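You operate a simulated robot arm through the tools that you are given. There is no shell and no other tool. Be economical: measure what you need, move in short steps, check, and stop when the job is done.

You run a simulated two-armed robot. Do the job below in one go: nothing can be reset, and whatever is moved stays where it is left.

Task
Fold the brown carton shut and tape the seam with the blue tab.
Fine: lift both flap holders and leave them up; short flaps first, long flaps over them; the tab comes from the TABS stand, goes across the seam and is pressed down till it sticks; the other tabs and the trays stay.

Only the result counts: the job must be done as asked and must still hold three seconds after the hand-in. Knocking over, shifting, dropping, spilling or breaking anything else fails it. Flat cloth is picked up by pressing the open fingertips on it (5 to 10 N) and closing them slowly along it; thin cloth reads only 2 to 8 mm in the jaws.

Robot
Two 7-joint arms with two-finger parallel grippers on one trunk that stands fixed in place. Base frame: the origin is at the foot of the trunk, x ahead of it, y to its left, z up; the work surface is at about z = 860. Lengths are in mm, angles in degrees, forces in N, time in s.
The left shoulder is at [70, 133, 1301], the right one opposite. With the tool pointing down near the work surface each hand reaches from about 100 to 620 mm from the base axis, measured 20 degrees to its own side. Payload 1.57 kg a hand.
The TCP of each hand is the grasp point between the finger pads, 30 mm short of the fingertips. In the tool frame z runs along the fingers and y along their closing line. The gripper opens to 80 mm. The fingers are 17 mm wide and 12 mm thick; the gripper's body (40 by 82 mm) begins 80 mm behind the TCP.
Orientation is told as [roll, pitch, yaw] about the base's x, y, z axes, in that order, counted from this pose: with the fingers straight down and closing along the base's y, the tool's x points along the base's -x, its y along +y and its z along -z.

Tools
- The arms move only by the tool nudge_tool. It takes "left_increments", "right_increments" or both (then of equal length, played together; a hand with none holds still); each is a list of rows, each an object of numbers (a shift or turn left out is 0, a gripper value left out holds the last): "wx", "wy", "wz": the turn, a rotation vector about the base's x, y, z in units of 8 degrees (1.0 is 8 degrees); "x", "y", "z": the shift along the base's x, y, z in units of 30 mm (1.0 is 30 mm); "jaw": the finger opening in mm, from 0 to 80. In form: [{"wx": .., "wy": .., "wz": .., "x": .., "y": .., "z": .., "jaw": ..}, ...]. A call has 1 to 10 rows; each row shifts and turns the commanded pose from where the row before left it. A call with a number of a shift or a turn outside -1 to 1 is refused whole. A row lasts 0.2 s, in which the tool goes at most 50 mm and 8.6 degrees; a call with a longer step from one row to the next is refused whole, and so is a gripper value outside its range. Where a pose cannot be reached the arm comes as near as it can. A force on the tool above 50 N (or 10 N above the force at the start of the call, whichever is more), or a blocked arm, ends the call early, and 0.2 s more pass. Each finger travels about 153 mm/s and halts on what it meets, pressing with about 28 N; the grip force reading is that of the motor and also rises with nothing between the fingers. The clock runs only during rows and for 0.2 s after the last one: add rows that do not move to give the fingers time. It gives the time, the measured TCP pose, the force on the tool (base axes), the opening and the grip force at its end, in the units of the frame above (readings bear some noise), with the torque about the TCP (base axes, N m) and any sound that the robot's microphone picked up, and new pictures: "pictures" is both (left out), scene, wrist or none (wrist: the cameras of the hands that moved).
- Cameras (640 x 400 px; columns grow to the right, rows downward): "scene" is now at [128.2, -46.5, 1536.7]; the picture's right is [-0.52, -0.85, 0.00], its down [-0.43, 0.26, -0.86] and it looks along [0.74, -0.45, -0.51] (base axes); focal length 275 px, centre (320, 200). "left" rides on the left gripper at [72, 7, -122] in its tool frame; the picture's right is [-0.09, 1.00, 0.00], its down [-0.84, -0.08, -0.54] and it looks along [-0.54, -0.05, 0.84] (tool axes); focal length 238 px, centre (320, 200). "right" rides on the right gripper at [72, -7, -122] in its tool frame; the picture's right is [0.09, 1.00, 0.00], its down [-0.84, 0.08, -0.54] and it looks along [-0.54, 0.05, 0.84] (tool axes); focal length 238 px, centre (320, 200). There is no depth. A picture from a camera that has moved, and an enlarged one, comes with that camera's place and axes in the base frame and with its lens.
- slide_trunk(by): slides the trunk up (or, below 0, down) by that many mm; the arms and the scene camera ride with it, the base frame stays. It gives what a move gives, with no picture.
- head_to(pan, tilt): turns the head with the scene camera to pan (to the left, within 86 degrees either way) and tilt (down, from -29 to 69), counted from straight ahead of the robot. It gives what a move gives, and a new picture of the scene camera.
- inspect(camera, box): a new picture of the part [left, top, right, bottom] of that camera's present view, enlarged. No time passes.
- hand_in(): hands the job in; it is judged then, once.

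Go step by step. Nothing tells you positions but the pictures and the camera data: compare them with the known pose of the tool, close in by small moves and look again before you grip or let go. The budget is 120 turns and 200 pictures, counting those below and the enlarged ones. Unless the task says otherwise, let go and move clear before handing in, and close with one line.

The tools are called after "Request:" as a command line: name --argument value ..., lists and objects as JSON in quotes. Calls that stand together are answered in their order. nudge_tool: Moves the arms, as the interface text tells. Its arguments: {"type":"object","properties":{"left_increments":{"type":"array","items":{"type":"object","properties":{"wx":{"type":"number"},"wy":{"type":"number"},"wz":{"type":"number"},"x":{"type":"number"},"y":{"type":"number"},"z":{"type":"number"},"jaw":{"type":"number"}}}},"right_increments":{"type":"array","items":{"type":"object","properties":{"wx":{"type":"number"},"wy":{"type":"number"},"wz":{"type":"number"},"x":{"type":"number"},"y":{"type":"number"},"z":{"type":"number"},"jaw":{"type":"number"}}}},"pictures":{"type":"string","enum":["both","scene","wrist","none"]}},"required":[]} The other tools are called the same way: slide_trunk (by) slides the trunk up or down; head_to (pan, tilt) turns the head that bears the scene camera; inspect (camera, box) takes an enlarged picture of a part of a camera's view; hand_in () hands the job in.

At the start:

```text
time_s: 0.0
left_tool_pos: [386.8, -43.6, 1394.0]
left_orientation: [0.0, 0.0, 0.0]
left_force: [0.0, 0.2, 1.5]
left_wrist_torque: [0.02, 0.01, -0.02]
left_gripper_width: 80.1
left_gripper_force: 0.0
right_tool_pos: [317.5, -446.9, 1331.6]
right_orientation: [0.0, 0.1, 0.0]
right_force: [-0.1, -1.2, 0.9]
right_wrist_torque: [-0.01, 0.0, 0.01]
right_gripper_width: 80.1
right_gripper_force: 0.0
trunk travel left (down, up): [-875.0, 65.0]
head pan, tilt: [-31.3, 30.3]
```

scene: 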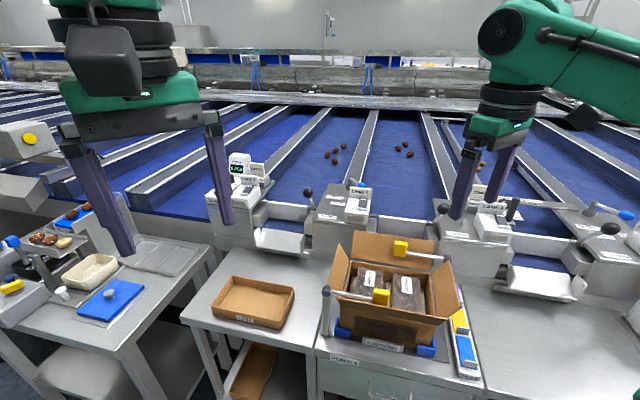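
right: 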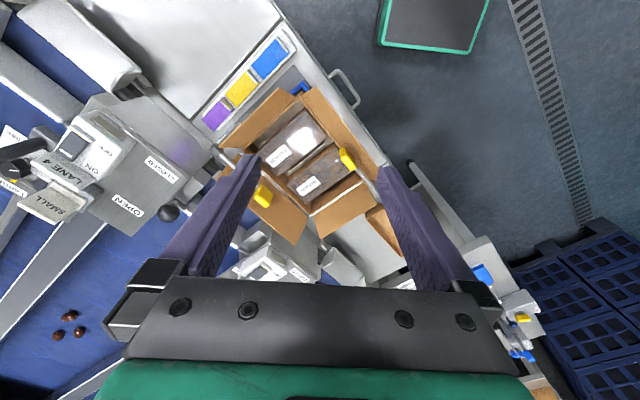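
left: 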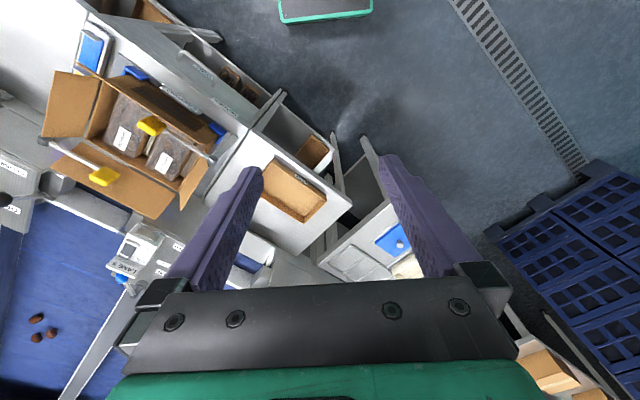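

I see the carton ahead-right with two yellow-knobbed flap holders and a tab stand to its right. I'll take closer pictures to measure it.

Request:
inspect --camera "scene" --box '[300, 220, 500, 385]'

Request:
inspect --camera "right" --box '[180, 20, 400, 260]'

Request:
inspect --camera "left" --box '[30, 10, 250, 230]'

```text
2.42 times, centred on (400, 302) of scene
camera zoom: at [128.2, -46.5, 1536.7], right [-0.52, -0.85, 0.0], down [-0.43, 0.26, -0.86], along [0.74, -0.45, -0.51], focal length 667 px, centre (126, -48)
```

zoom: 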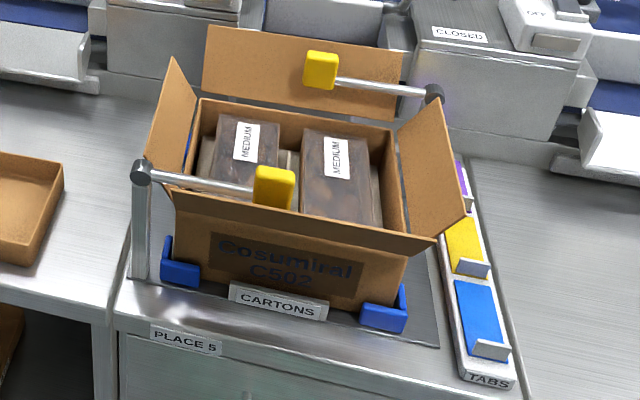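

```text
1.67 times, centred on (290, 140) of right
camera zoom: at [245.3, -452.9, 1454.4], right [-0.09, 1.0, 0.0], down [0.84, 0.08, 0.54], along [0.54, 0.05, -0.84], focal length 397 px, centre (370, 300)
```

zoom: 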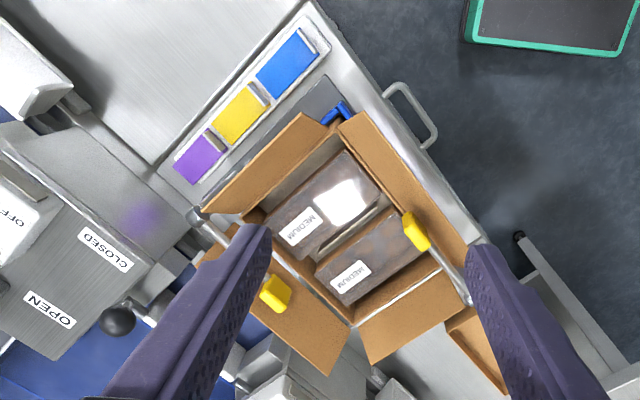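

```text
1.82 times, centred on (140, 120) of left
camera zoom: at [315.2, -36.3, 1515.7], right [0.09, 1.0, 0.0], down [0.84, -0.08, 0.54], along [0.54, -0.05, -0.84], focal length 433 px, centre (647, 346)
```

zoom: 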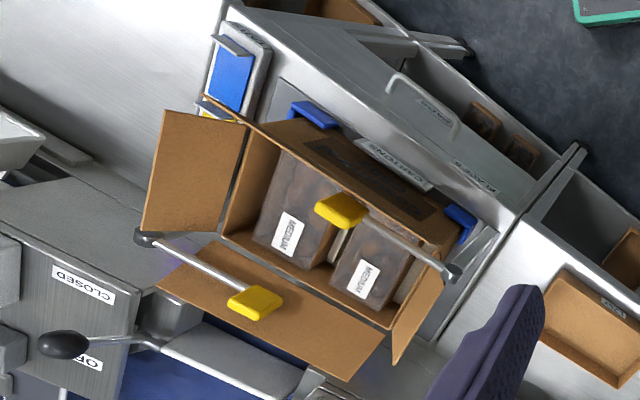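

I've triangulated the holders: front knob at about (417,-383,1037) with its pivot at (502,-291,1028), and rear knob at (512,-541,1040) with its pivot at (428,-629,1028). Next I'll enlarge the pictures further to get the rim, flaps and tabs.

Request:
inspect --camera "scene" --box '[330, 220, 410, 350]'

Request:
inspect --camera "scene" --box '[400, 220, 490, 385]'

Request:
inspect --camera "left" --box '[30, 60, 190, 160]'

Request:
inspect --camera "left" --box '[40, 120, 220, 230]'

Request:
inspect --camera "right" --box '[200, 80, 360, 180]'

```text
3.08 times, centred on (370, 285) of scene
camera zoom: at [128.2, -46.5, 1536.7], right [-0.52, -0.85, 0.0], down [-0.43, 0.26, -0.86], along [0.74, -0.45, -0.51], focal length 846 px, centre (166, -62)
```

zoom: 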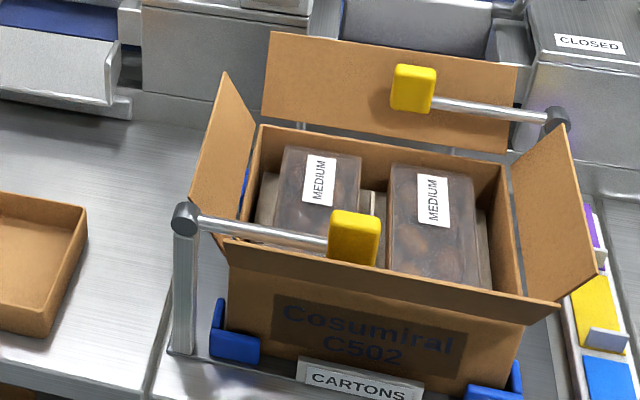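

```text
2.42 times, centred on (445, 302) of scene
camera zoom: at [128.2, -46.5, 1536.7], right [-0.52, -0.85, 0.0], down [-0.43, 0.26, -0.86], along [0.74, -0.45, -0.51], focal length 667 px, centre (17, -48)
```

zoom: 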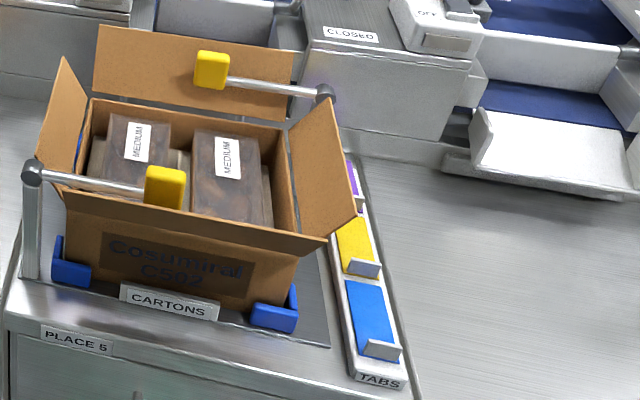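

```text
4.00 times, centred on (110, 110) of left
camera zoom: at [315.2, -36.3, 1515.7], right [0.09, 1.0, 0.0], down [0.84, -0.08, 0.54], along [0.54, -0.05, -0.84], focal length 953 px, centre (1160, 560)
```

zoom: 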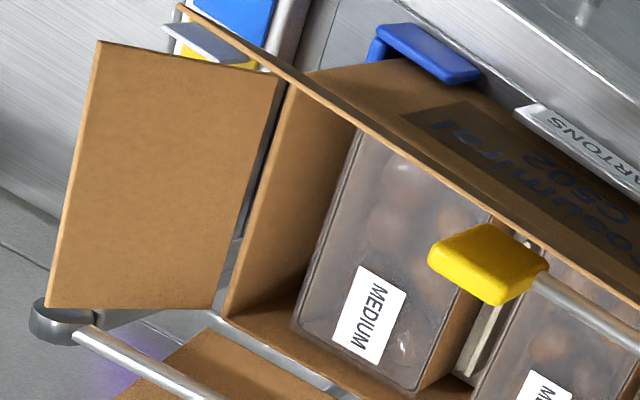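

```text
3.56 times, centred on (130, 175) of left
camera zoom: at [315.2, -36.3, 1515.7], right [0.09, 1.0, 0.0], down [0.84, -0.08, 0.54], along [0.54, -0.05, -0.84], focal length 848 px, centre (996, 289)
```

zoom: 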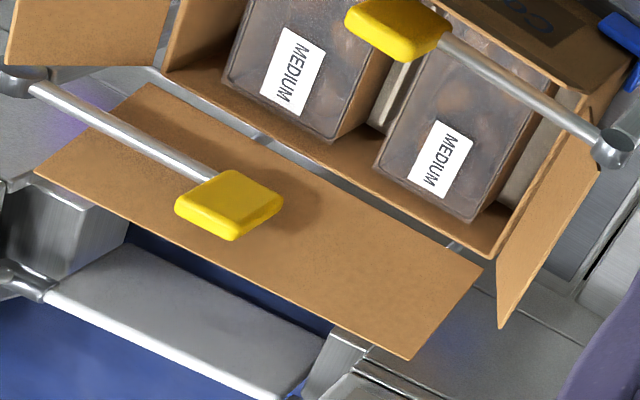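

```text
4.00 times, centred on (280, 130) of right
camera zoom: at [245.3, -452.9, 1454.4], right [-0.09, 1.0, 0.0], down [0.84, 0.08, 0.54], along [0.54, 0.05, -0.84], focal length 953 px, centre (480, 480)
```

zoom: 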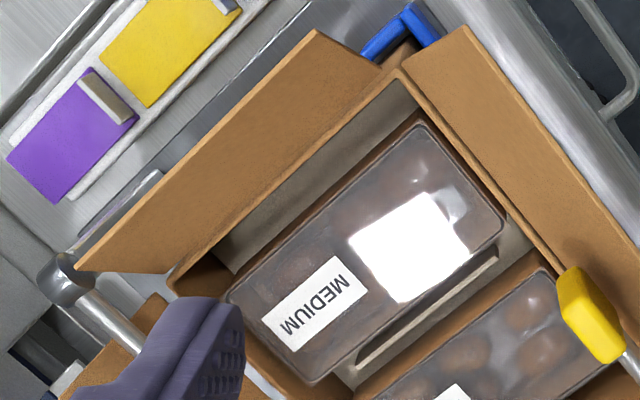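

The carton rim sits at about z=968, centred near (467,-464). Its long axis runs along (0.70,0.71), and every flap stands about 28° outward from vertical. I'll bring the right hand over the front knob with the jaws across the rod.

Request:
nudge_tool --right_increments '[{"wz": 0.944, "x": 0.556, "y": 0.355, "z": -1, "jaw": 60}, {"wz": 0.944, "x": 0.556, "y": 0.355, "z": -1}, {"wz": 0.944, "x": 0.556, "y": 0.355, "z": -1}, {"wz": 0.944, "x": 0.556, "y": 0.355, "z": -1}, {"wz": 0.944, "x": 0.556, "y": 0.355, "z": -1}, {"wz": 0.944, "x": 0.556, "y": 0.355, "z": -1}, {}]'

```text
time_s: 1.6
left_tool_pos: [386.3, -43.6, 1395.2]
left_orientation: [-0.1, -0.1, 0.1]
left_force: [-0.1, -1.2, 0.3]
left_wrist_torque: [0.0, -0.02, 0.0]
left_gripper_width: 79.9
left_gripper_force: 0.0
right_tool_pos: [416.9, -384.9, 1153.9]
right_orientation: [-0.1, 0.0, 45.4]
right_force: [-0.7, 0.5, 0.0]
right_wrist_torque: [0.0, -0.01, -0.02]
right_gripper_width: 59.8
right_gripper_force: 0.0
trunk travel left (down, up): [-875.0, 65.0]
head pan, tilt: [-31.3, 30.3]
camera scene: at [127.9, -46.5, 1536.7], right [-0.52, -0.85, 0.0], down [-0.43, 0.26, -0.86], along [0.74, -0.45, -0.5], focal length 275 px, centre (320, 200)
camera right: at [371.4, -439.7, 1275.3], right [-0.77, 0.63, 0.0], down [0.53, 0.65, 0.54], along [0.34, 0.42, -0.84], focal length 238 px, centre (320, 200)
```

scene: 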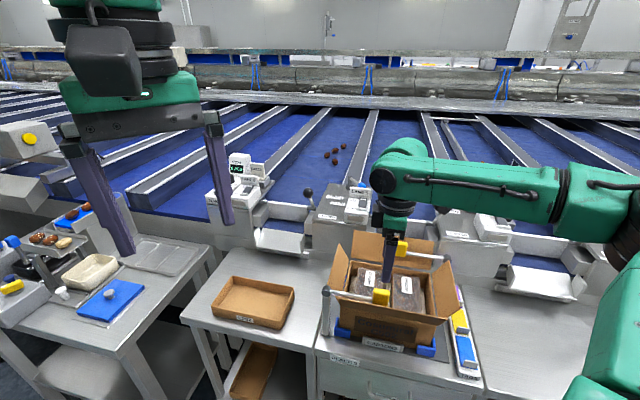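
right: 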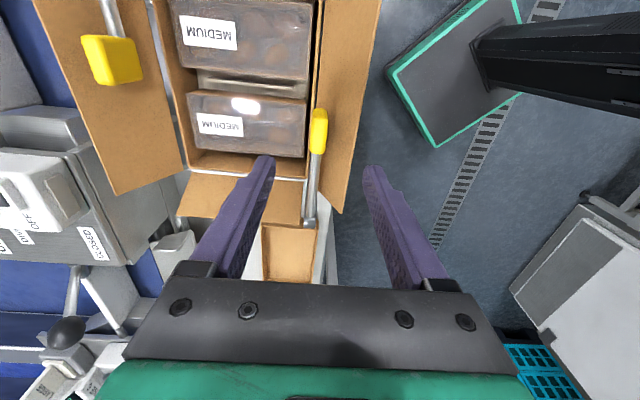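

The gripper's axis lines up with the front knob, which is about 18 mm thick across. I'll narrow the jaws and go down around it.

Request:
nudge_tool --right_increments '[{"jaw": 32}, {"z": -0.8}, {"z": -0.8}, {"z": -0.8}, {"z": -0.6}, {}]' --pictures "both"

Request:
inspect --camera "scene" --box '[320, 210, 460, 370]'

```text
time_s: 3.0
left_tool_pos: [386.9, -43.0, 1395.0]
left_orientation: [0.0, 0.0, 0.0]
left_force: [0.2, -0.1, 0.4]
left_wrist_torque: [0.0, 0.0, -0.03]
left_gripper_width: 79.9
left_gripper_force: 0.1
right_tool_pos: [415.8, -383.3, 1063.2]
right_orientation: [-0.1, 0.0, 45.4]
right_force: [0.0, -0.9, -0.6]
right_wrist_torque: [0.01, -0.03, 0.03]
right_gripper_width: 31.9
right_gripper_force: 0.0
trunk travel left (down, up): [-875.0, 65.0]
head pan, tilt: [-31.3, 30.3]
camera scene: at [128.1, -46.6, 1536.7], right [-0.52, -0.85, 0.0], down [-0.43, 0.26, -0.86], along [0.74, -0.45, -0.51], focal length 275 px, centre (320, 200)
camera right: at [371.3, -438.8, 1184.6], right [-0.77, 0.63, 0.0], down [0.53, 0.65, 0.54], along [0.34, 0.42, -0.84], focal length 238 px, centre (320, 200)
```

scene: 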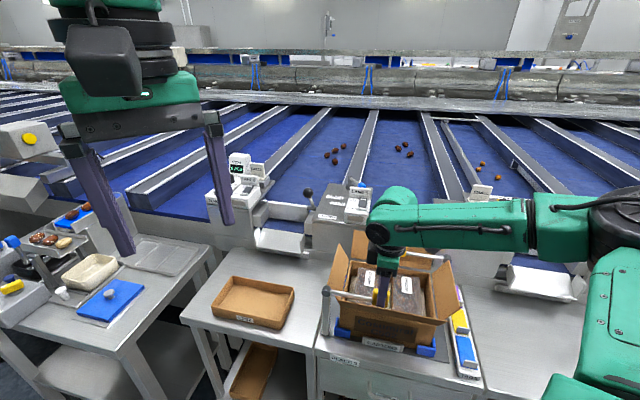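
right: 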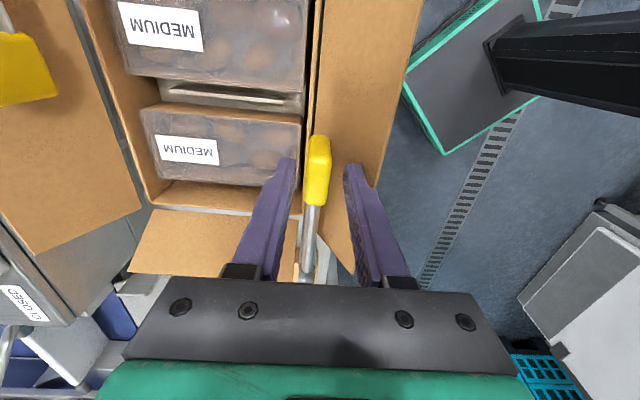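

```text
2.50 times, centred on (390, 290) of scene
camera zoom: at [128.1, -46.6, 1536.7], right [-0.52, -0.85, 0.0], down [-0.43, 0.26, -0.86], along [0.74, -0.45, -0.51], focal length 688 px, centre (145, -25)
```

zoom: 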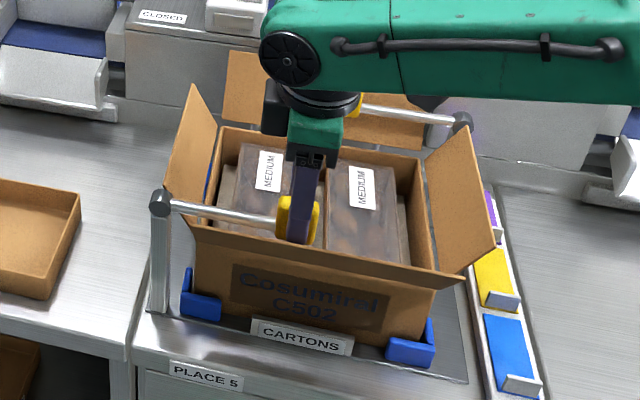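

The jaws are around the knob. I'll go a little lower, grip, and lift halfway along the arc.

Request:
nudge_tool --right_increments '[{"z": -0.4}, {"jaw": 0}, {"jaw": 0}, {"x": 0.076, "y": 0.077, "z": 0.648}, {"x": 0.147, "y": 0.148, "z": 0.623}, {"x": 0.213, "y": 0.216, "z": 0.583}, {"x": 0.275, "y": 0.278, "z": 0.528}, {"x": 0.329, "y": 0.333, "z": 0.46}, {}]'

```text
time_s: 5.0
left_tool_pos: [387.7, -46.9, 1394.5]
left_orientation: [0.3, 0.1, 0.0]
left_force: [0.3, 0.7, -0.4]
left_wrist_torque: [-0.01, -0.01, -0.01]
left_gripper_width: 80.2
left_gripper_force: 0.0
right_tool_pos: [449.5, -353.9, 1133.8]
right_orientation: [0.1, -0.1, 45.3]
right_force: [0.8, -6.9, -5.2]
right_wrist_torque: [-0.81, 0.42, -0.25]
right_gripper_width: 15.5
right_gripper_force: 31.1
trunk travel left (down, up): [-875.0, 65.0]
head pan, tilt: [-31.3, 30.3]
camera scene: at [129.3, -50.4, 1536.5], right [-0.52, -0.85, 0.0], down [-0.43, 0.26, -0.86], along [0.74, -0.45, -0.51], focal length 275 px, centre (320, 200)
camera right: at [403.5, -409.6, 1256.2], right [-0.77, 0.63, 0.0], down [0.53, 0.65, 0.54], along [0.34, 0.42, -0.84], focal length 238 px, centre (320, 200)
```

scene: 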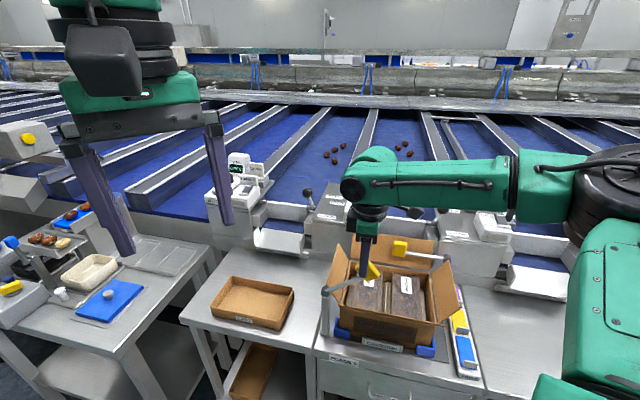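
right: 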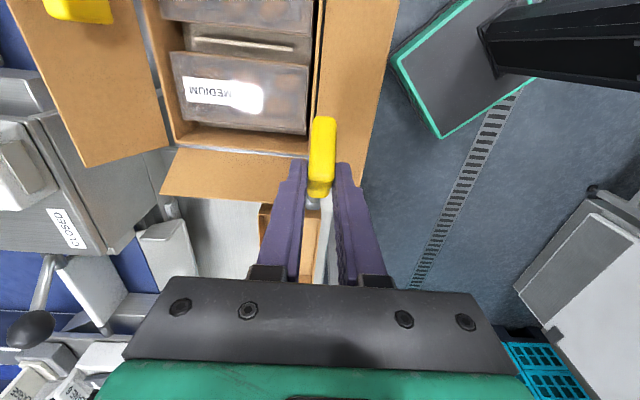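

The holder is following the gripper up. I'll continue to just past vertical.

Request:
nudge_tool --right_increments '[{"x": 0.376, "y": 0.38, "z": 0.382}, {"x": 0.413, "y": 0.418, "z": 0.293}, {"x": 0.44, "y": 0.445, "z": 0.198}, {"x": 0.457, "y": 0.462, "z": 0.097}, {"x": 0.462, "y": 0.467, "z": 0}, {}]'

Request:
inspect --camera "scene" --box '[290, 200, 450, 360]'

```text
time_s: 6.4
left_tool_pos: [386.9, -46.6, 1393.7]
left_orientation: [0.2, 0.0, 0.1]
left_force: [0.2, -0.4, 0.3]
left_wrist_torque: [-0.01, -0.01, -0.01]
left_gripper_width: 80.1
left_gripper_force: 0.0
right_tool_pos: [514.2, -289.0, 1164.8]
right_orientation: [0.0, -0.3, 45.3]
right_force: [3.4, -9.1, 6.4]
right_wrist_torque: [-0.63, 0.32, -0.16]
right_gripper_width: 15.9
right_gripper_force: 31.5
trunk travel left (down, up): [-875.0, 65.0]
head pan, tilt: [-31.3, 30.3]
camera scene: at [128.4, -50.0, 1536.6], right [-0.52, -0.85, 0.0], down [-0.43, 0.26, -0.86], along [0.74, -0.45, -0.51], focal length 275 px, centre (320, 200)
camera right: at [467.7, -344.9, 1286.2], right [-0.77, 0.63, 0.0], down [0.53, 0.65, 0.55], along [0.35, 0.42, -0.84], focal length 238 px, centre (320, 200)
```

scene: 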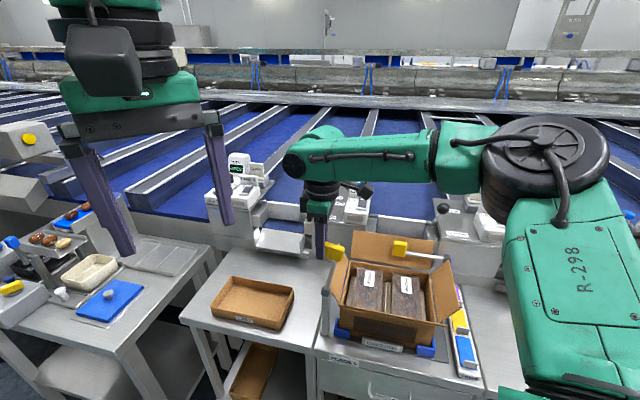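
right: 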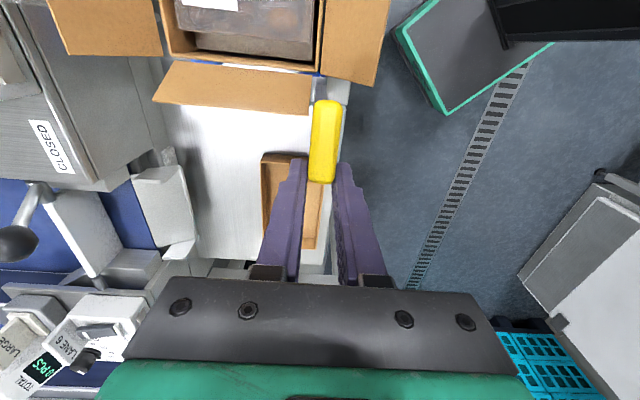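

```text
2.50 times, centred on (370, 280) of scene
camera zoom: at [128.4, -50.0, 1536.6], right [-0.52, -0.85, 0.0], down [-0.43, 0.26, -0.86], along [0.74, -0.45, -0.51], focal length 688 px, centre (195, 0)
```

zoom: 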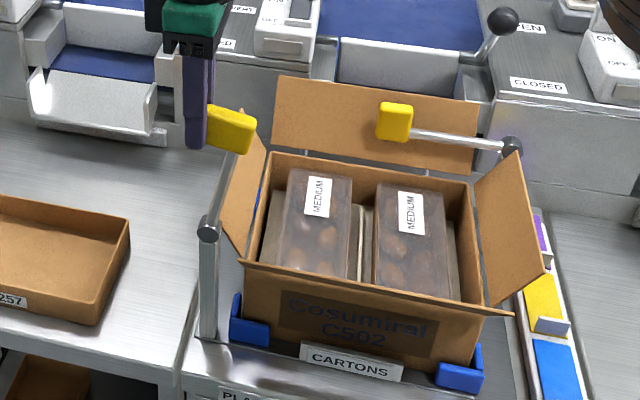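

The holder is about 75–80° up and still in the grip. I'll push it further past vertical.

Request:
nudge_tool --right_increments '[{"x": 0.35, "y": 0.36, "z": 0.02}, {"x": 0.35, "y": 0.36, "z": -0.03}, {"x": 0.25, "y": 0.25, "z": -0.05}, {}]' --pictures "none"

Request:
inspect --camera "scene" --box '[290, 200, 450, 360]'

```text
time_s: 7.4
left_tool_pos: [388.4, -49.1, 1393.4]
left_orientation: [0.2, 0.0, -0.1]
left_force: [-0.5, 0.3, -0.2]
left_wrist_torque: [0.02, 0.05, -0.02]
left_gripper_width: 79.8
left_gripper_force: 0.2
right_tool_pos: [542.7, -261.1, 1161.0]
right_orientation: [0.4, 0.0, 45.3]
right_force: [-5.4, -8.0, -16.5]
right_wrist_torque: [-0.96, -0.18, -0.01]
right_gripper_width: 15.6
right_gripper_force: 31.5
trunk travel left (down, up): [-875.0, 65.0]
head pan, tilt: [-31.3, 30.3]
```

```text
2.50 times, centred on (370, 280) of scene
camera zoom: at [129.3, -51.3, 1536.2], right [-0.52, -0.85, 0.0], down [-0.43, 0.27, -0.86], along [0.74, -0.45, -0.51], focal length 688 px, centre (195, 0)
```

zoom: 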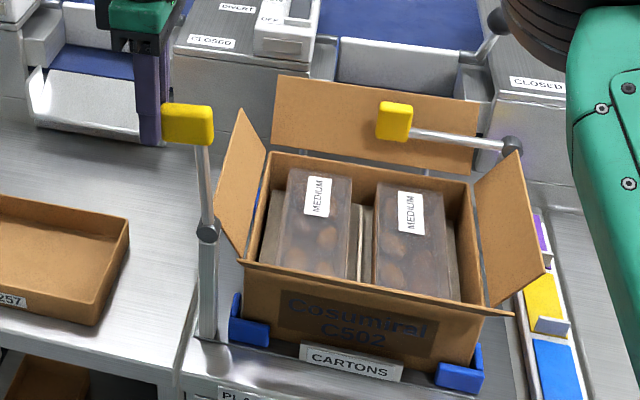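

The rod is now slightly past vertical. I'll release it and back off along +u.

Request:
nudge_tool --right_increments '[{"jaw": 50}, {"jaw": 50}, {"x": 0.5, "y": 0.5}, {"x": 0.3, "y": 0.3, "z": 0.7}, {"z": 1}, {"z": 1}, {}]'

Request:
inspect --camera "scene" --box '[290, 200, 450, 360]'

```text
time_s: 9.0
left_tool_pos: [388.5, -42.1, 1394.7]
left_orientation: [0.1, 0.0, 0.1]
left_force: [0.1, 0.4, -1.1]
left_wrist_torque: [-0.03, 0.03, 0.01]
left_gripper_width: 80.1
left_gripper_force: 0.1
right_tool_pos: [557.7, -233.1, 1241.0]
right_orientation: [-0.1, -0.2, 45.3]
right_force: [0.2, 0.2, 0.0]
right_wrist_torque: [-0.01, 0.02, 0.03]
right_gripper_width: 50.0
right_gripper_force: 0.1
right hand out of reach, approached as far as the arm can: row 5, 6
trunk travel left (down, up): [-875.0, 65.0]
head pan, tilt: [-31.3, 30.3]
camera scene: at [129.1, -45.8, 1536.6], right [-0.52, -0.85, 0.0], down [-0.43, 0.26, -0.86], along [0.74, -0.45, -0.51], focal length 275 px, centre (320, 200)
camera right: at [511.7, -289.6, 1363.5], right [-0.77, 0.63, 0.0], down [0.53, 0.65, 0.54], along [0.35, 0.42, -0.84], focal length 238 px, centre (320, 200)
```

scene: 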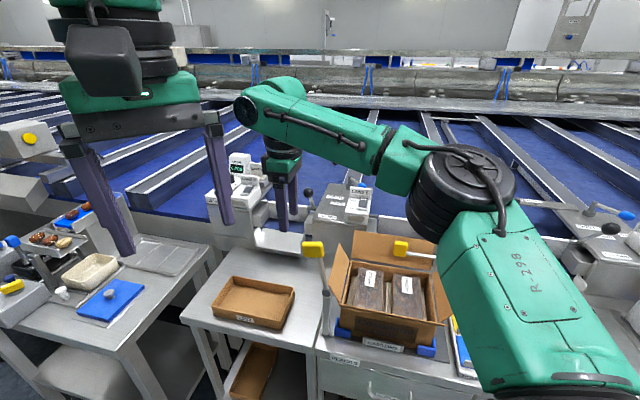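
right: 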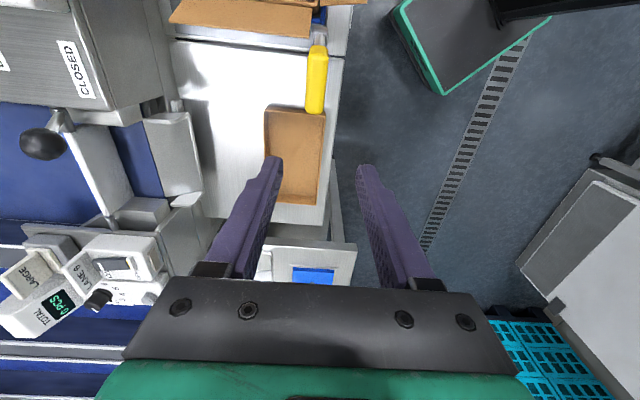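

```text
2.50 times, centred on (370, 280) of scene
camera zoom: at [129.1, -45.8, 1536.6], right [-0.52, -0.85, 0.0], down [-0.43, 0.26, -0.86], along [0.74, -0.45, -0.51], focal length 688 px, centre (195, 0)
```

zoom: 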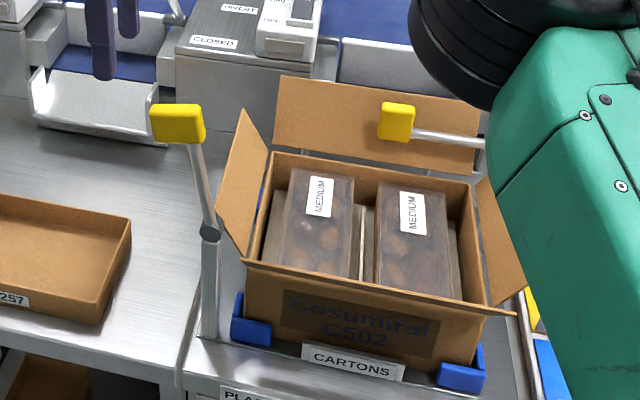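

The front holder stays up past vertical. The rear knob is too far to grip straight down, so I'll turn the hand, tilt it outward and lift that rod from beneath with closed fingers.

Request:
nudge_tool --right_increments '[{"x": -0.6, "y": -0.4, "wz": -1}, {"x": -0.6, "y": -0.5, "wz": -1}, {"x": -0.6, "y": -0.6, "wz": -1}, {"x": -0.6, "y": -0.6, "wz": -1, "jaw": 0}, {"x": -0.6, "y": -0.6, "wz": -1}, {"x": -0.6, "y": -0.6, "wz": -1}, {"x": -0.6, "y": -0.6, "wz": -1}, {"x": -0.6, "y": -0.6, "wz": -1}, {"x": -0.4, "y": -0.6, "wz": -1}, {"x": -0.3, "y": -0.5, "wz": -1}]' --pictures "none"

Request:
nudge_tool --right_increments '[{"wz": -1}, {"wz": -0.25, "wx": -0.351, "wy": -0.356}, {"wx": -0.703, "wy": -0.711}, {"wx": -0.703, "wy": -0.711}, {"wx": -0.703, "wy": -0.711}, {"wx": -0.703, "wy": -0.711}, {"wx": -0.703, "wy": -0.711}, {"wx": -0.703, "wy": -0.711}, {"wx": -0.26, "wy": -0.264}, {}]'

```text
time_s: 11.2
left_tool_pos: [387.8, -43.8, 1393.7]
left_orientation: [0.0, 0.0, 0.1]
left_force: [-0.3, 1.4, -0.9]
left_wrist_torque: [0.03, -0.02, 0.04]
left_gripper_width: 80.2
left_gripper_force: 0.1
right_tool_pos: [393.0, -405.0, 1242.7]
right_orientation: [-0.1, 0.0, -34.9]
right_force: [-1.0, -0.4, -0.8]
right_wrist_torque: [-0.01, 0.01, -0.03]
right_gripper_width: 0.1
right_gripper_force: 20.8
trunk travel left (down, up): [-875.0, 65.0]
head pan, tilt: [-31.3, 30.3]
```

```text
time_s: 13.4
left_tool_pos: [387.0, -43.7, 1394.6]
left_orientation: [0.0, -0.1, 0.0]
left_force: [-0.4, -0.1, 0.3]
left_wrist_torque: [0.03, 0.01, -0.03]
left_gripper_width: 80.1
left_gripper_force: 0.2
right_tool_pos: [399.6, -409.2, 1240.1]
right_orientation: [0.0, -55.0, -44.7]
right_force: [0.8, 0.0, 0.1]
right_wrist_torque: [0.02, 0.02, 0.04]
right_gripper_width: 0.0
right_gripper_force: 21.8
right hand out of reach, approached as far as the arm can: row 8
trunk travel left (down, up): [-875.0, 65.0]
head pan, tilt: [-31.3, 30.3]
camera scene: at [127.4, -46.8, 1536.7], right [-0.52, -0.85, 0.0], down [-0.43, 0.26, -0.86], along [0.74, -0.45, -0.5], focal length 275 px, centre (320, 200)
camera right: at [294.9, -314.0, 1252.3], right [0.66, 0.75, -0.08], down [0.08, 0.03, 1.0], along [0.74, -0.67, -0.04], focal length 238 px, centre (320, 200)
```

scene: 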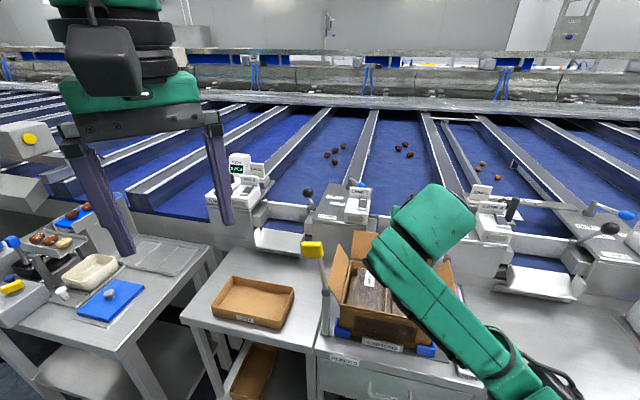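
right: 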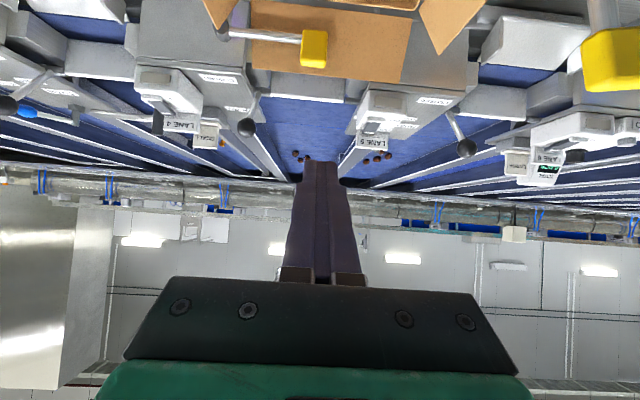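

The hand is tilted 55° outward. I'll lower it to the pre-position in front of the rear rod and look.

Request:
nudge_tool --right_increments '[{"x": 0.094, "y": -0.53, "z": -0.895}, {"x": 0.094, "y": -0.53, "z": -0.895}, {"x": 0.094, "y": -0.53, "z": -0.895}, {"x": 0.094, "y": -0.53, "z": -0.895}, {"x": 0.094, "y": -0.53, "z": -0.895}, {"x": 0.094, "y": -0.53, "z": -0.895}, {}]'

```text
time_s: 15.0
left_tool_pos: [387.0, -43.7, 1394.1]
left_orientation: [0.0, 0.0, 0.2]
left_force: [-0.3, 0.7, -0.3]
left_wrist_torque: [-0.03, -0.02, 0.0]
left_gripper_width: 80.1
left_gripper_force: 0.2
right_tool_pos: [417.3, -503.7, 1080.2]
right_orientation: [-0.1, -55.1, -44.8]
right_force: [-0.5, -0.5, 0.3]
right_wrist_torque: [-0.02, -0.02, -0.03]
right_gripper_width: 0.0
right_gripper_force: 21.3
trunk travel left (down, up): [-875.0, 65.0]
head pan, tilt: [-31.3, 30.3]
camera scene: at [128.2, -46.3, 1536.7], right [-0.52, -0.85, 0.0], down [-0.43, 0.26, -0.86], along [0.74, -0.45, -0.51], focal length 275 px, centre (320, 200)
camera right: at [312.2, -410.2, 1091.2], right [0.66, 0.74, -0.08], down [0.08, 0.03, 1.0], along [0.74, -0.67, -0.04], focal length 238 px, centre (320, 200)
```

scene: 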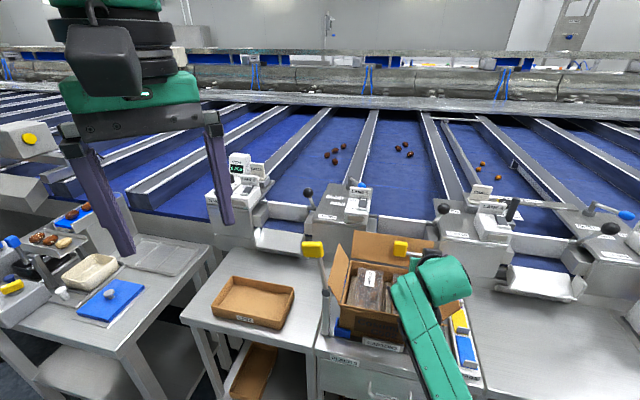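
right: 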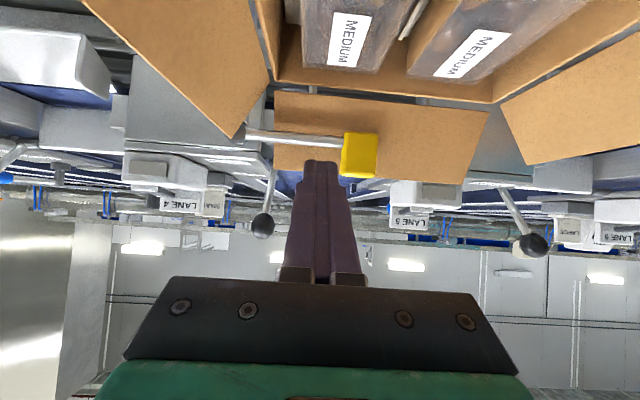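

The rod's about 8 mm lower than I figured, at roughly z=1025. I'll drop a little first, then slide in under it along the tool axis.

Request:
nudge_tool --right_increments '[{"z": -0.4}, {"x": 0.57, "y": -0.57, "z": -0.56}, {"x": 0.57, "y": -0.57, "z": -0.56}, {"x": 0.55, "y": -0.57, "z": -0.54}, {}]'

```text
time_s: 16.2
left_tool_pos: [387.3, -42.3, 1395.3]
left_orientation: [0.0, -0.1, 0.1]
left_force: [0.2, -0.7, -0.1]
left_wrist_torque: [-0.06, 0.04, -0.03]
left_gripper_width: 80.2
left_gripper_force: 0.1
right_tool_pos: [467.4, -554.8, 1017.4]
right_orientation: [0.0, -55.0, -44.8]
right_force: [0.2, -0.2, 0.4]
right_wrist_torque: [0.02, 0.03, 0.02]
right_gripper_width: 0.4
right_gripper_force: 21.2
trunk travel left (down, up): [-875.0, 65.0]
head pan, tilt: [-31.3, 30.3]
camera scene: at [128.0, -46.3, 1536.7], right [-0.52, -0.85, 0.0], down [-0.43, 0.26, -0.86], along [0.74, -0.45, -0.5], focal length 275 px, centre (320, 200)
camera right: at [362.7, -460.7, 1029.3], right [0.66, 0.74, -0.08], down [0.08, 0.03, 1.0], along [0.74, -0.67, -0.04], focal length 238 px, centre (320, 200)
```

scene: 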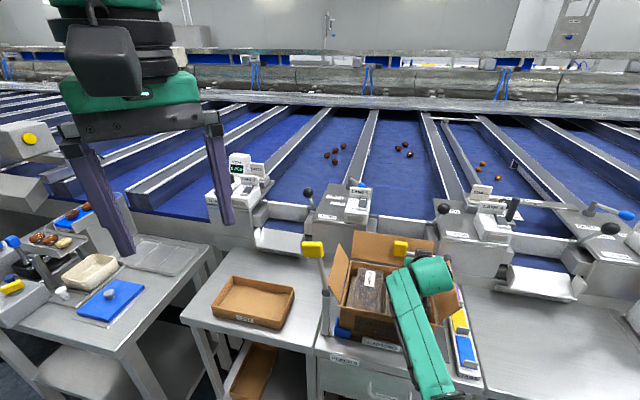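
right: 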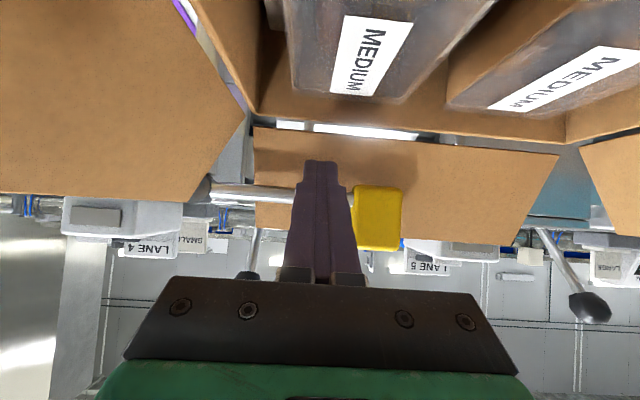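

The fingertips are under the rear rod. I'll begin lifting along its arc.

Request:
nudge_tool --right_increments '[{"x": 0.028, "y": 0.028, "z": 0.707}, {"x": -0.103, "y": -0.104, "z": 0.693}, {"x": -0.225, "y": -0.228, "z": 0.633}, {"x": -0.333, "y": -0.337, "z": 0.527}, {}]'

```text
time_s: 17.4
left_tool_pos: [387.9, -42.6, 1394.7]
left_orientation: [0.0, 0.0, 0.1]
left_force: [0.0, -0.5, -0.2]
left_wrist_torque: [-0.02, -0.01, -0.01]
left_gripper_width: 80.1
left_gripper_force: 0.1
right_tool_pos: [449.8, -574.1, 1095.6]
right_orientation: [-0.1, -55.1, -44.7]
right_force: [-1.0, -0.2, 0.0]
right_wrist_torque: [-0.02, -0.03, -0.01]
right_gripper_width: 0.3
right_gripper_force: 21.4
trunk travel left (down, up): [-875.0, 65.0]
head pan, tilt: [-31.3, 30.3]
camera scene: at [128.5, -46.3, 1536.6], right [-0.52, -0.85, 0.0], down [-0.43, 0.26, -0.86], along [0.74, -0.45, -0.51], focal length 275 px, centre (320, 200)
camera right: at [344.3, -479.2, 1106.3], right [0.66, 0.74, -0.08], down [0.08, 0.03, 1.0], along [0.74, -0.67, -0.04], focal length 238 px, centre (320, 200)
```

scene: 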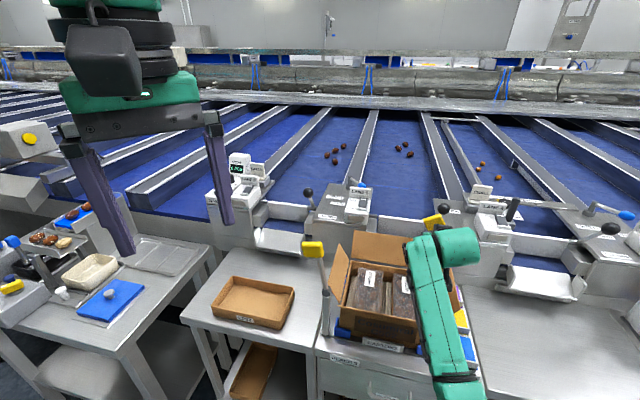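
right: 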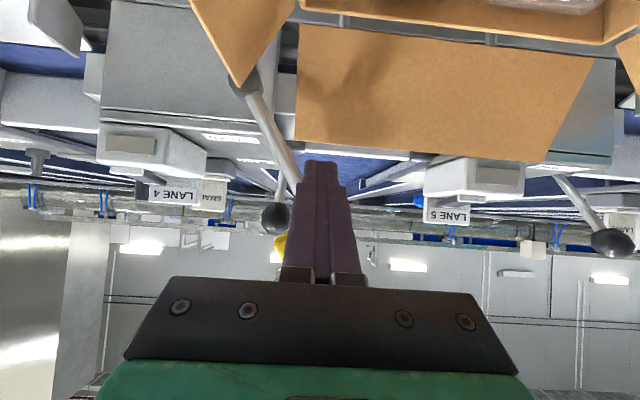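

The rear holder is rising well, at about 60°. I'll keep pushing it over past vertical.

Request:
nudge_tool --right_increments '[{"x": -0.417, "y": -0.422, "z": 0.387}, {"x": -0.473, "y": -0.479, "z": 0.22}, {"x": -0.473, "y": -0.479, "z": 0.1}, {"x": -0.33, "y": -0.334, "z": 0.0}, {}]'

Request:
inspect --camera "scene" --box '[320, 190, 500, 330]'

```text
time_s: 18.6
left_tool_pos: [396.7, -34.3, 1391.9]
left_orientation: [-0.4, 0.4, 0.0]
left_force: [0.6, -0.4, 0.0]
left_wrist_torque: [-0.01, -0.04, 0.02]
left_gripper_width: 80.0
left_gripper_force: 0.0
right_tool_pos: [409.6, -615.3, 1114.6]
right_orientation: [-0.3, -54.8, -43.5]
right_force: [26.6, 32.7, -5.3]
right_wrist_torque: [0.61, -0.29, 1.12]
right_gripper_width: 0.1
right_gripper_force: 20.6
trunk travel left (down, up): [-875.0, 65.0]
head pan, tilt: [-31.3, 30.3]
camera scene: at [138.5, -35.2, 1536.0], right [-0.52, -0.86, 0.01], down [-0.44, 0.25, -0.86], along [0.74, -0.45, -0.51], focal length 275 px, centre (320, 200)
camera right: at [303.2, -520.7, 1127.3], right [0.65, 0.76, -0.08], down [0.08, 0.03, 1.0], along [0.75, -0.65, -0.04], focal length 238 px, centre (320, 200)
```

scene: 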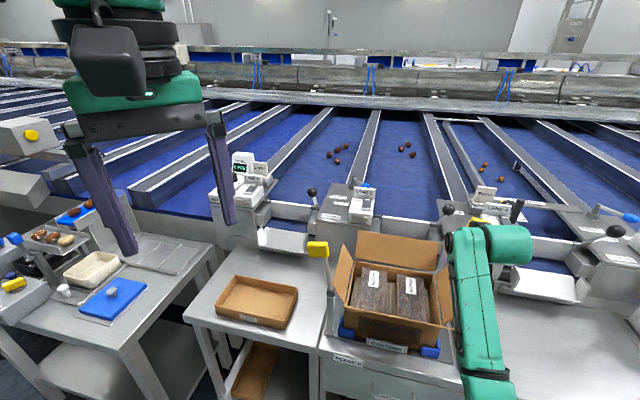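
right: 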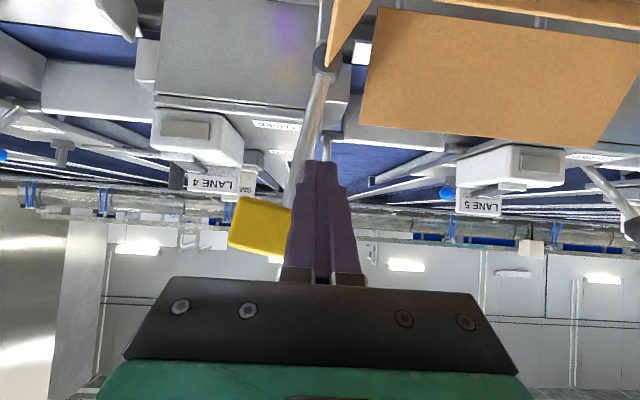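

```text
2.86 times, centred on (410, 260) of scene
camera zoom: at [138.5, -35.2, 1536.0], right [-0.52, -0.86, 0.01], down [-0.44, 0.25, -0.86], along [0.74, -0.45, -0.51], focal length 786 px, centre (63, 29)
```

zoom: 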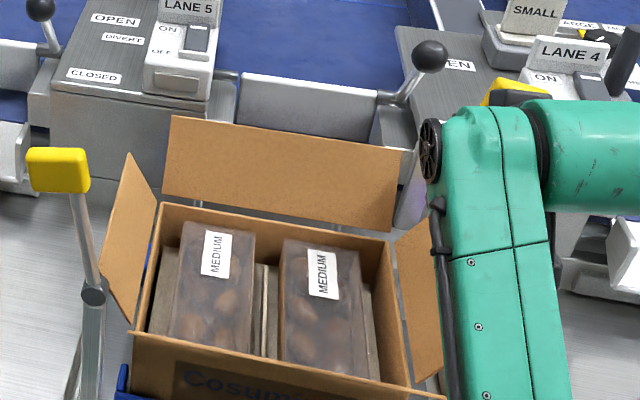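

The rear holder has hit its end stop past vertical. I'll back off and clear the hand.

Request:
nudge_tool --right_increments '[{"x": 0.5, "y": 0.5}, {"x": 0.4, "y": 0.4}, {"x": -0.7, "y": 0.7, "z": 0.6}, {"x": -0.7, "y": 0.7, "z": 0.6}, {"x": -0.5, "y": 0.7, "z": 0.8}, {"z": 0.8, "y": 0.7}, {}]'

Request:
inspect --camera "scene" --box '[300, 200, 500, 380]'

```text
time_s: 20.2
left_tool_pos: [388.1, -43.9, 1394.3]
left_orientation: [0.0, 0.0, 0.1]
left_force: [-1.0, -0.9, -0.3]
left_wrist_torque: [-0.01, -0.03, 0.01]
left_gripper_width: 79.9
left_gripper_force: 0.0
right_tool_pos: [368.6, -514.6, 1201.7]
right_orientation: [0.0, -55.0, -44.7]
right_force: [0.3, 0.1, -0.1]
right_wrist_torque: [0.04, -0.01, 0.0]
right_gripper_width: 0.0
right_gripper_force: 21.4
trunk travel left (down, up): [-875.0, 65.0]
head pan, tilt: [-31.3, 30.3]
camera scene: at [127.7, -46.9, 1536.7], right [-0.52, -0.85, 0.0], down [-0.43, 0.26, -0.86], along [0.74, -0.45, -0.5], focal length 275 px, centre (320, 200)
camera right: at [263.8, -419.5, 1211.6], right [0.66, 0.74, -0.07], down [0.08, 0.03, 1.0], along [0.74, -0.67, -0.04], focal length 238 px, centre (320, 200)
```

scene: 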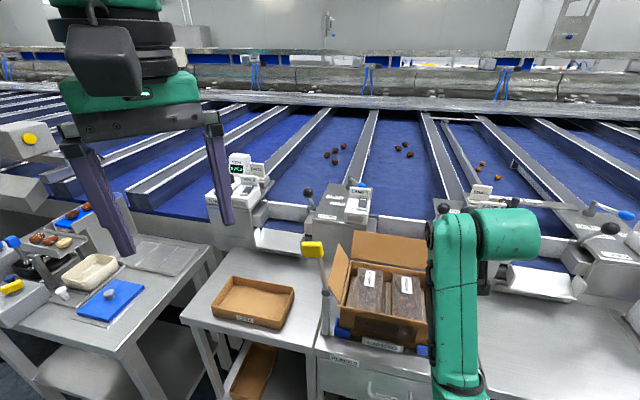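
right: 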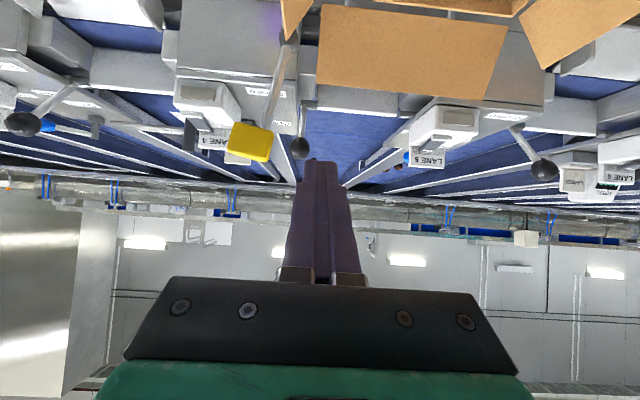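

```text
2.22 times, centred on (400, 290) of scene
camera zoom: at [127.7, -46.9, 1536.7], right [-0.52, -0.85, 0.0], down [-0.43, 0.26, -0.86], along [0.74, -0.45, -0.5], focal length 611 px, centre (142, 0)
```

zoom: 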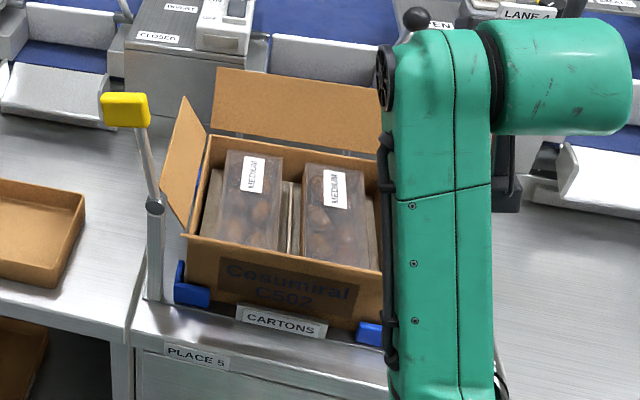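

Both holders are up and staying there. Next is the right-hand short flap on the tab side: I'll stand the hand up to a 15° tilt, place it outside that flap and lower it.

Request:
nudge_tool --right_increments '[{"wx": 0.703, "wy": 0.711, "x": -0.307, "y": -0.455, "z": -0.3}, {"wx": 0.703, "wy": 0.711, "x": -0.307, "y": -0.455, "z": -0.6}, {"wx": 0.703, "wy": 0.711, "x": -0.307, "y": -0.455, "z": -0.6}, {"wx": 0.703, "wy": 0.711, "x": -0.307, "y": -0.455, "z": -0.6}, {"wx": 0.703, "wy": 0.711, "x": -0.307, "y": -0.455, "z": -0.6}, {"z": -0.5}, {}]'

Request:
inspect --camera "scene" --box '[300, 200, 500, 380]'

```text
time_s: 21.8
left_tool_pos: [386.1, -43.3, 1395.0]
left_orientation: [0.0, -0.1, 0.0]
left_force: [0.3, 0.6, 0.1]
left_wrist_torque: [-0.01, -0.02, 0.0]
left_gripper_width: 79.7
left_gripper_force: 0.0
right_tool_pos: [322.0, -583.7, 1105.2]
right_orientation: [-0.1, -14.9, -44.7]
right_force: [-0.7, 0.3, 0.6]
right_wrist_torque: [0.0, 0.0, -0.02]
right_gripper_width: 0.1
right_gripper_force: 20.9
trunk travel left (down, up): [-875.0, 65.0]
head pan, tilt: [-31.3, 30.3]
camera scene: at [127.6, -46.2, 1536.7], right [-0.52, -0.85, 0.0], down [-0.43, 0.26, -0.86], along [0.74, -0.45, -0.5], focal length 275 px, centre (320, 200)
camera right: at [245.7, -516.5, 1203.6], right [0.64, 0.77, -0.03], down [0.53, -0.41, 0.74], along [0.56, -0.48, -0.67], focal length 238 px, centre (320, 200)
```

scene: 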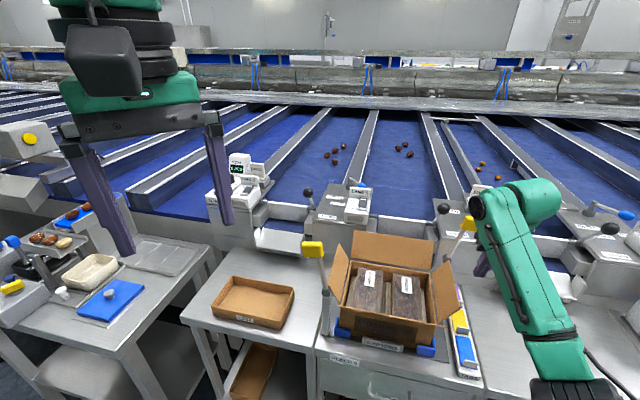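
right: 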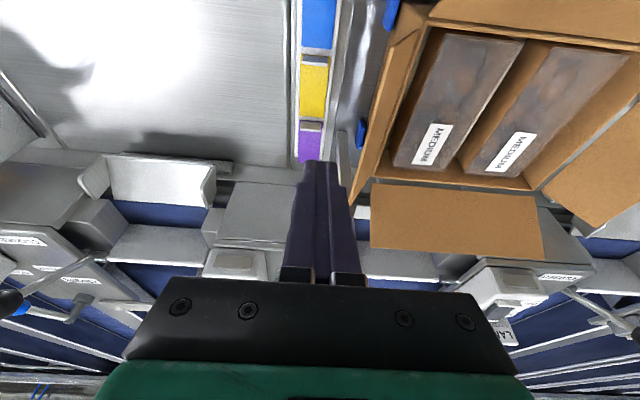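

```text
2.22 times, centred on (400, 290) of scene
camera zoom: at [127.6, -46.2, 1536.7], right [-0.52, -0.85, 0.0], down [-0.43, 0.26, -0.86], along [0.74, -0.45, -0.5], focal length 611 px, centre (142, 0)
```

zoom: 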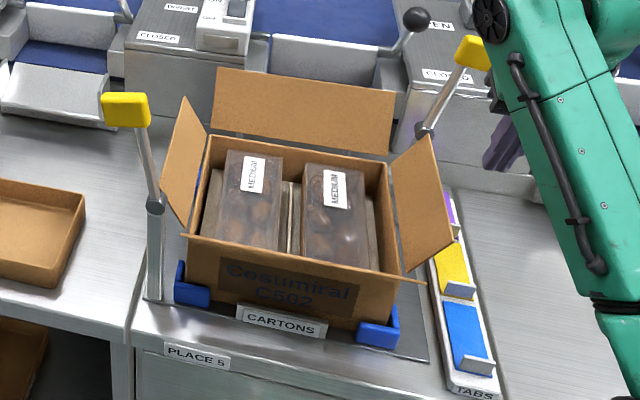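

I'm positioned outside the flap. I'll go down and push it up and over inward.

Request:
nudge_tool --right_increments '[{"z": -0.75}, {"z": -0.75}, {"z": -0.7}, {"x": 0.632, "y": 0.64}, {"x": 0.656, "y": 0.664}, {"x": 0.656, "y": 0.664}, {"x": 0.398, "y": 0.403}, {"x": 0.351, "y": 0.356, "z": -0.33}, {"x": 0.187, "y": 0.19, "z": -0.33}, {}]'

Request:
inspect --camera "scene" --box '[300, 200, 500, 380]'

```text
time_s: 24.0
left_tool_pos: [386.8, -43.0, 1394.1]
left_orientation: [0.0, 0.0, 0.2]
left_force: [0.1, -0.3, -0.1]
left_wrist_torque: [0.01, 0.02, 0.01]
left_gripper_width: 79.9
left_gripper_force: 0.1
right_tool_pos: [409.5, -496.1, 1017.7]
right_orientation: [-0.1, -15.0, -44.8]
right_force: [-0.8, 0.3, -0.2]
right_wrist_torque: [0.02, 0.01, -0.02]
right_gripper_width: 0.1
right_gripper_force: 20.8
trunk travel left (down, up): [-875.0, 65.0]
head pan, tilt: [-31.3, 30.3]
camera scene: at [128.1, -46.6, 1536.7], right [-0.52, -0.85, 0.0], down [-0.43, 0.26, -0.86], along [0.74, -0.45, -0.51], focal length 275 px, centre (320, 200)
camera right: at [332.4, -429.3, 1116.7], right [0.64, 0.77, -0.02], down [0.53, -0.41, 0.74], along [0.56, -0.48, -0.67], focal length 238 px, centre (320, 200)
```

scene: 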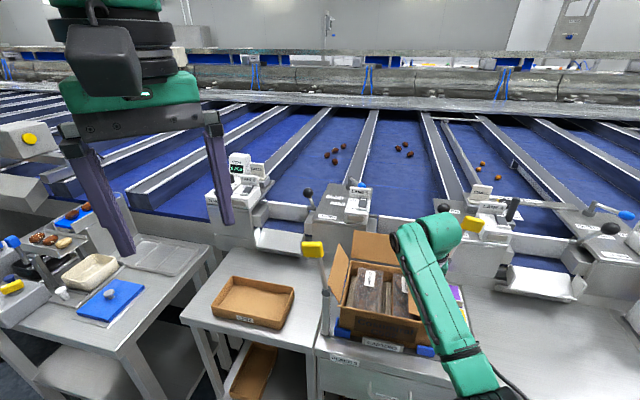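
right: 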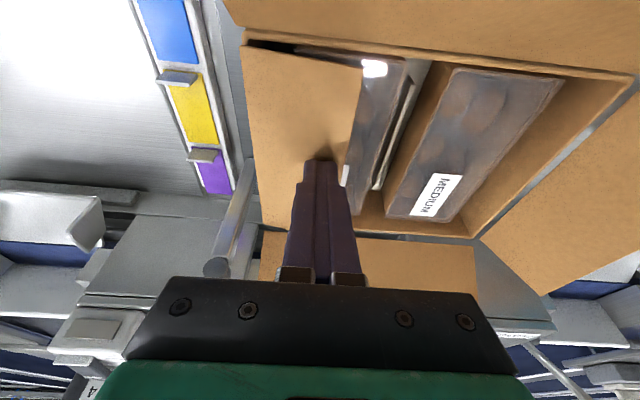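

```text
2.22 times, centred on (400, 290) of scene
camera zoom: at [128.1, -46.6, 1536.7], right [-0.52, -0.85, 0.0], down [-0.43, 0.26, -0.86], along [0.74, -0.45, -0.51], focal length 611 px, centre (142, 0)
```

zoom: 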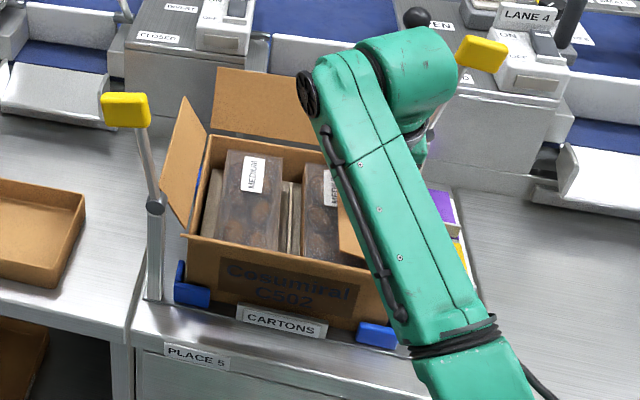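

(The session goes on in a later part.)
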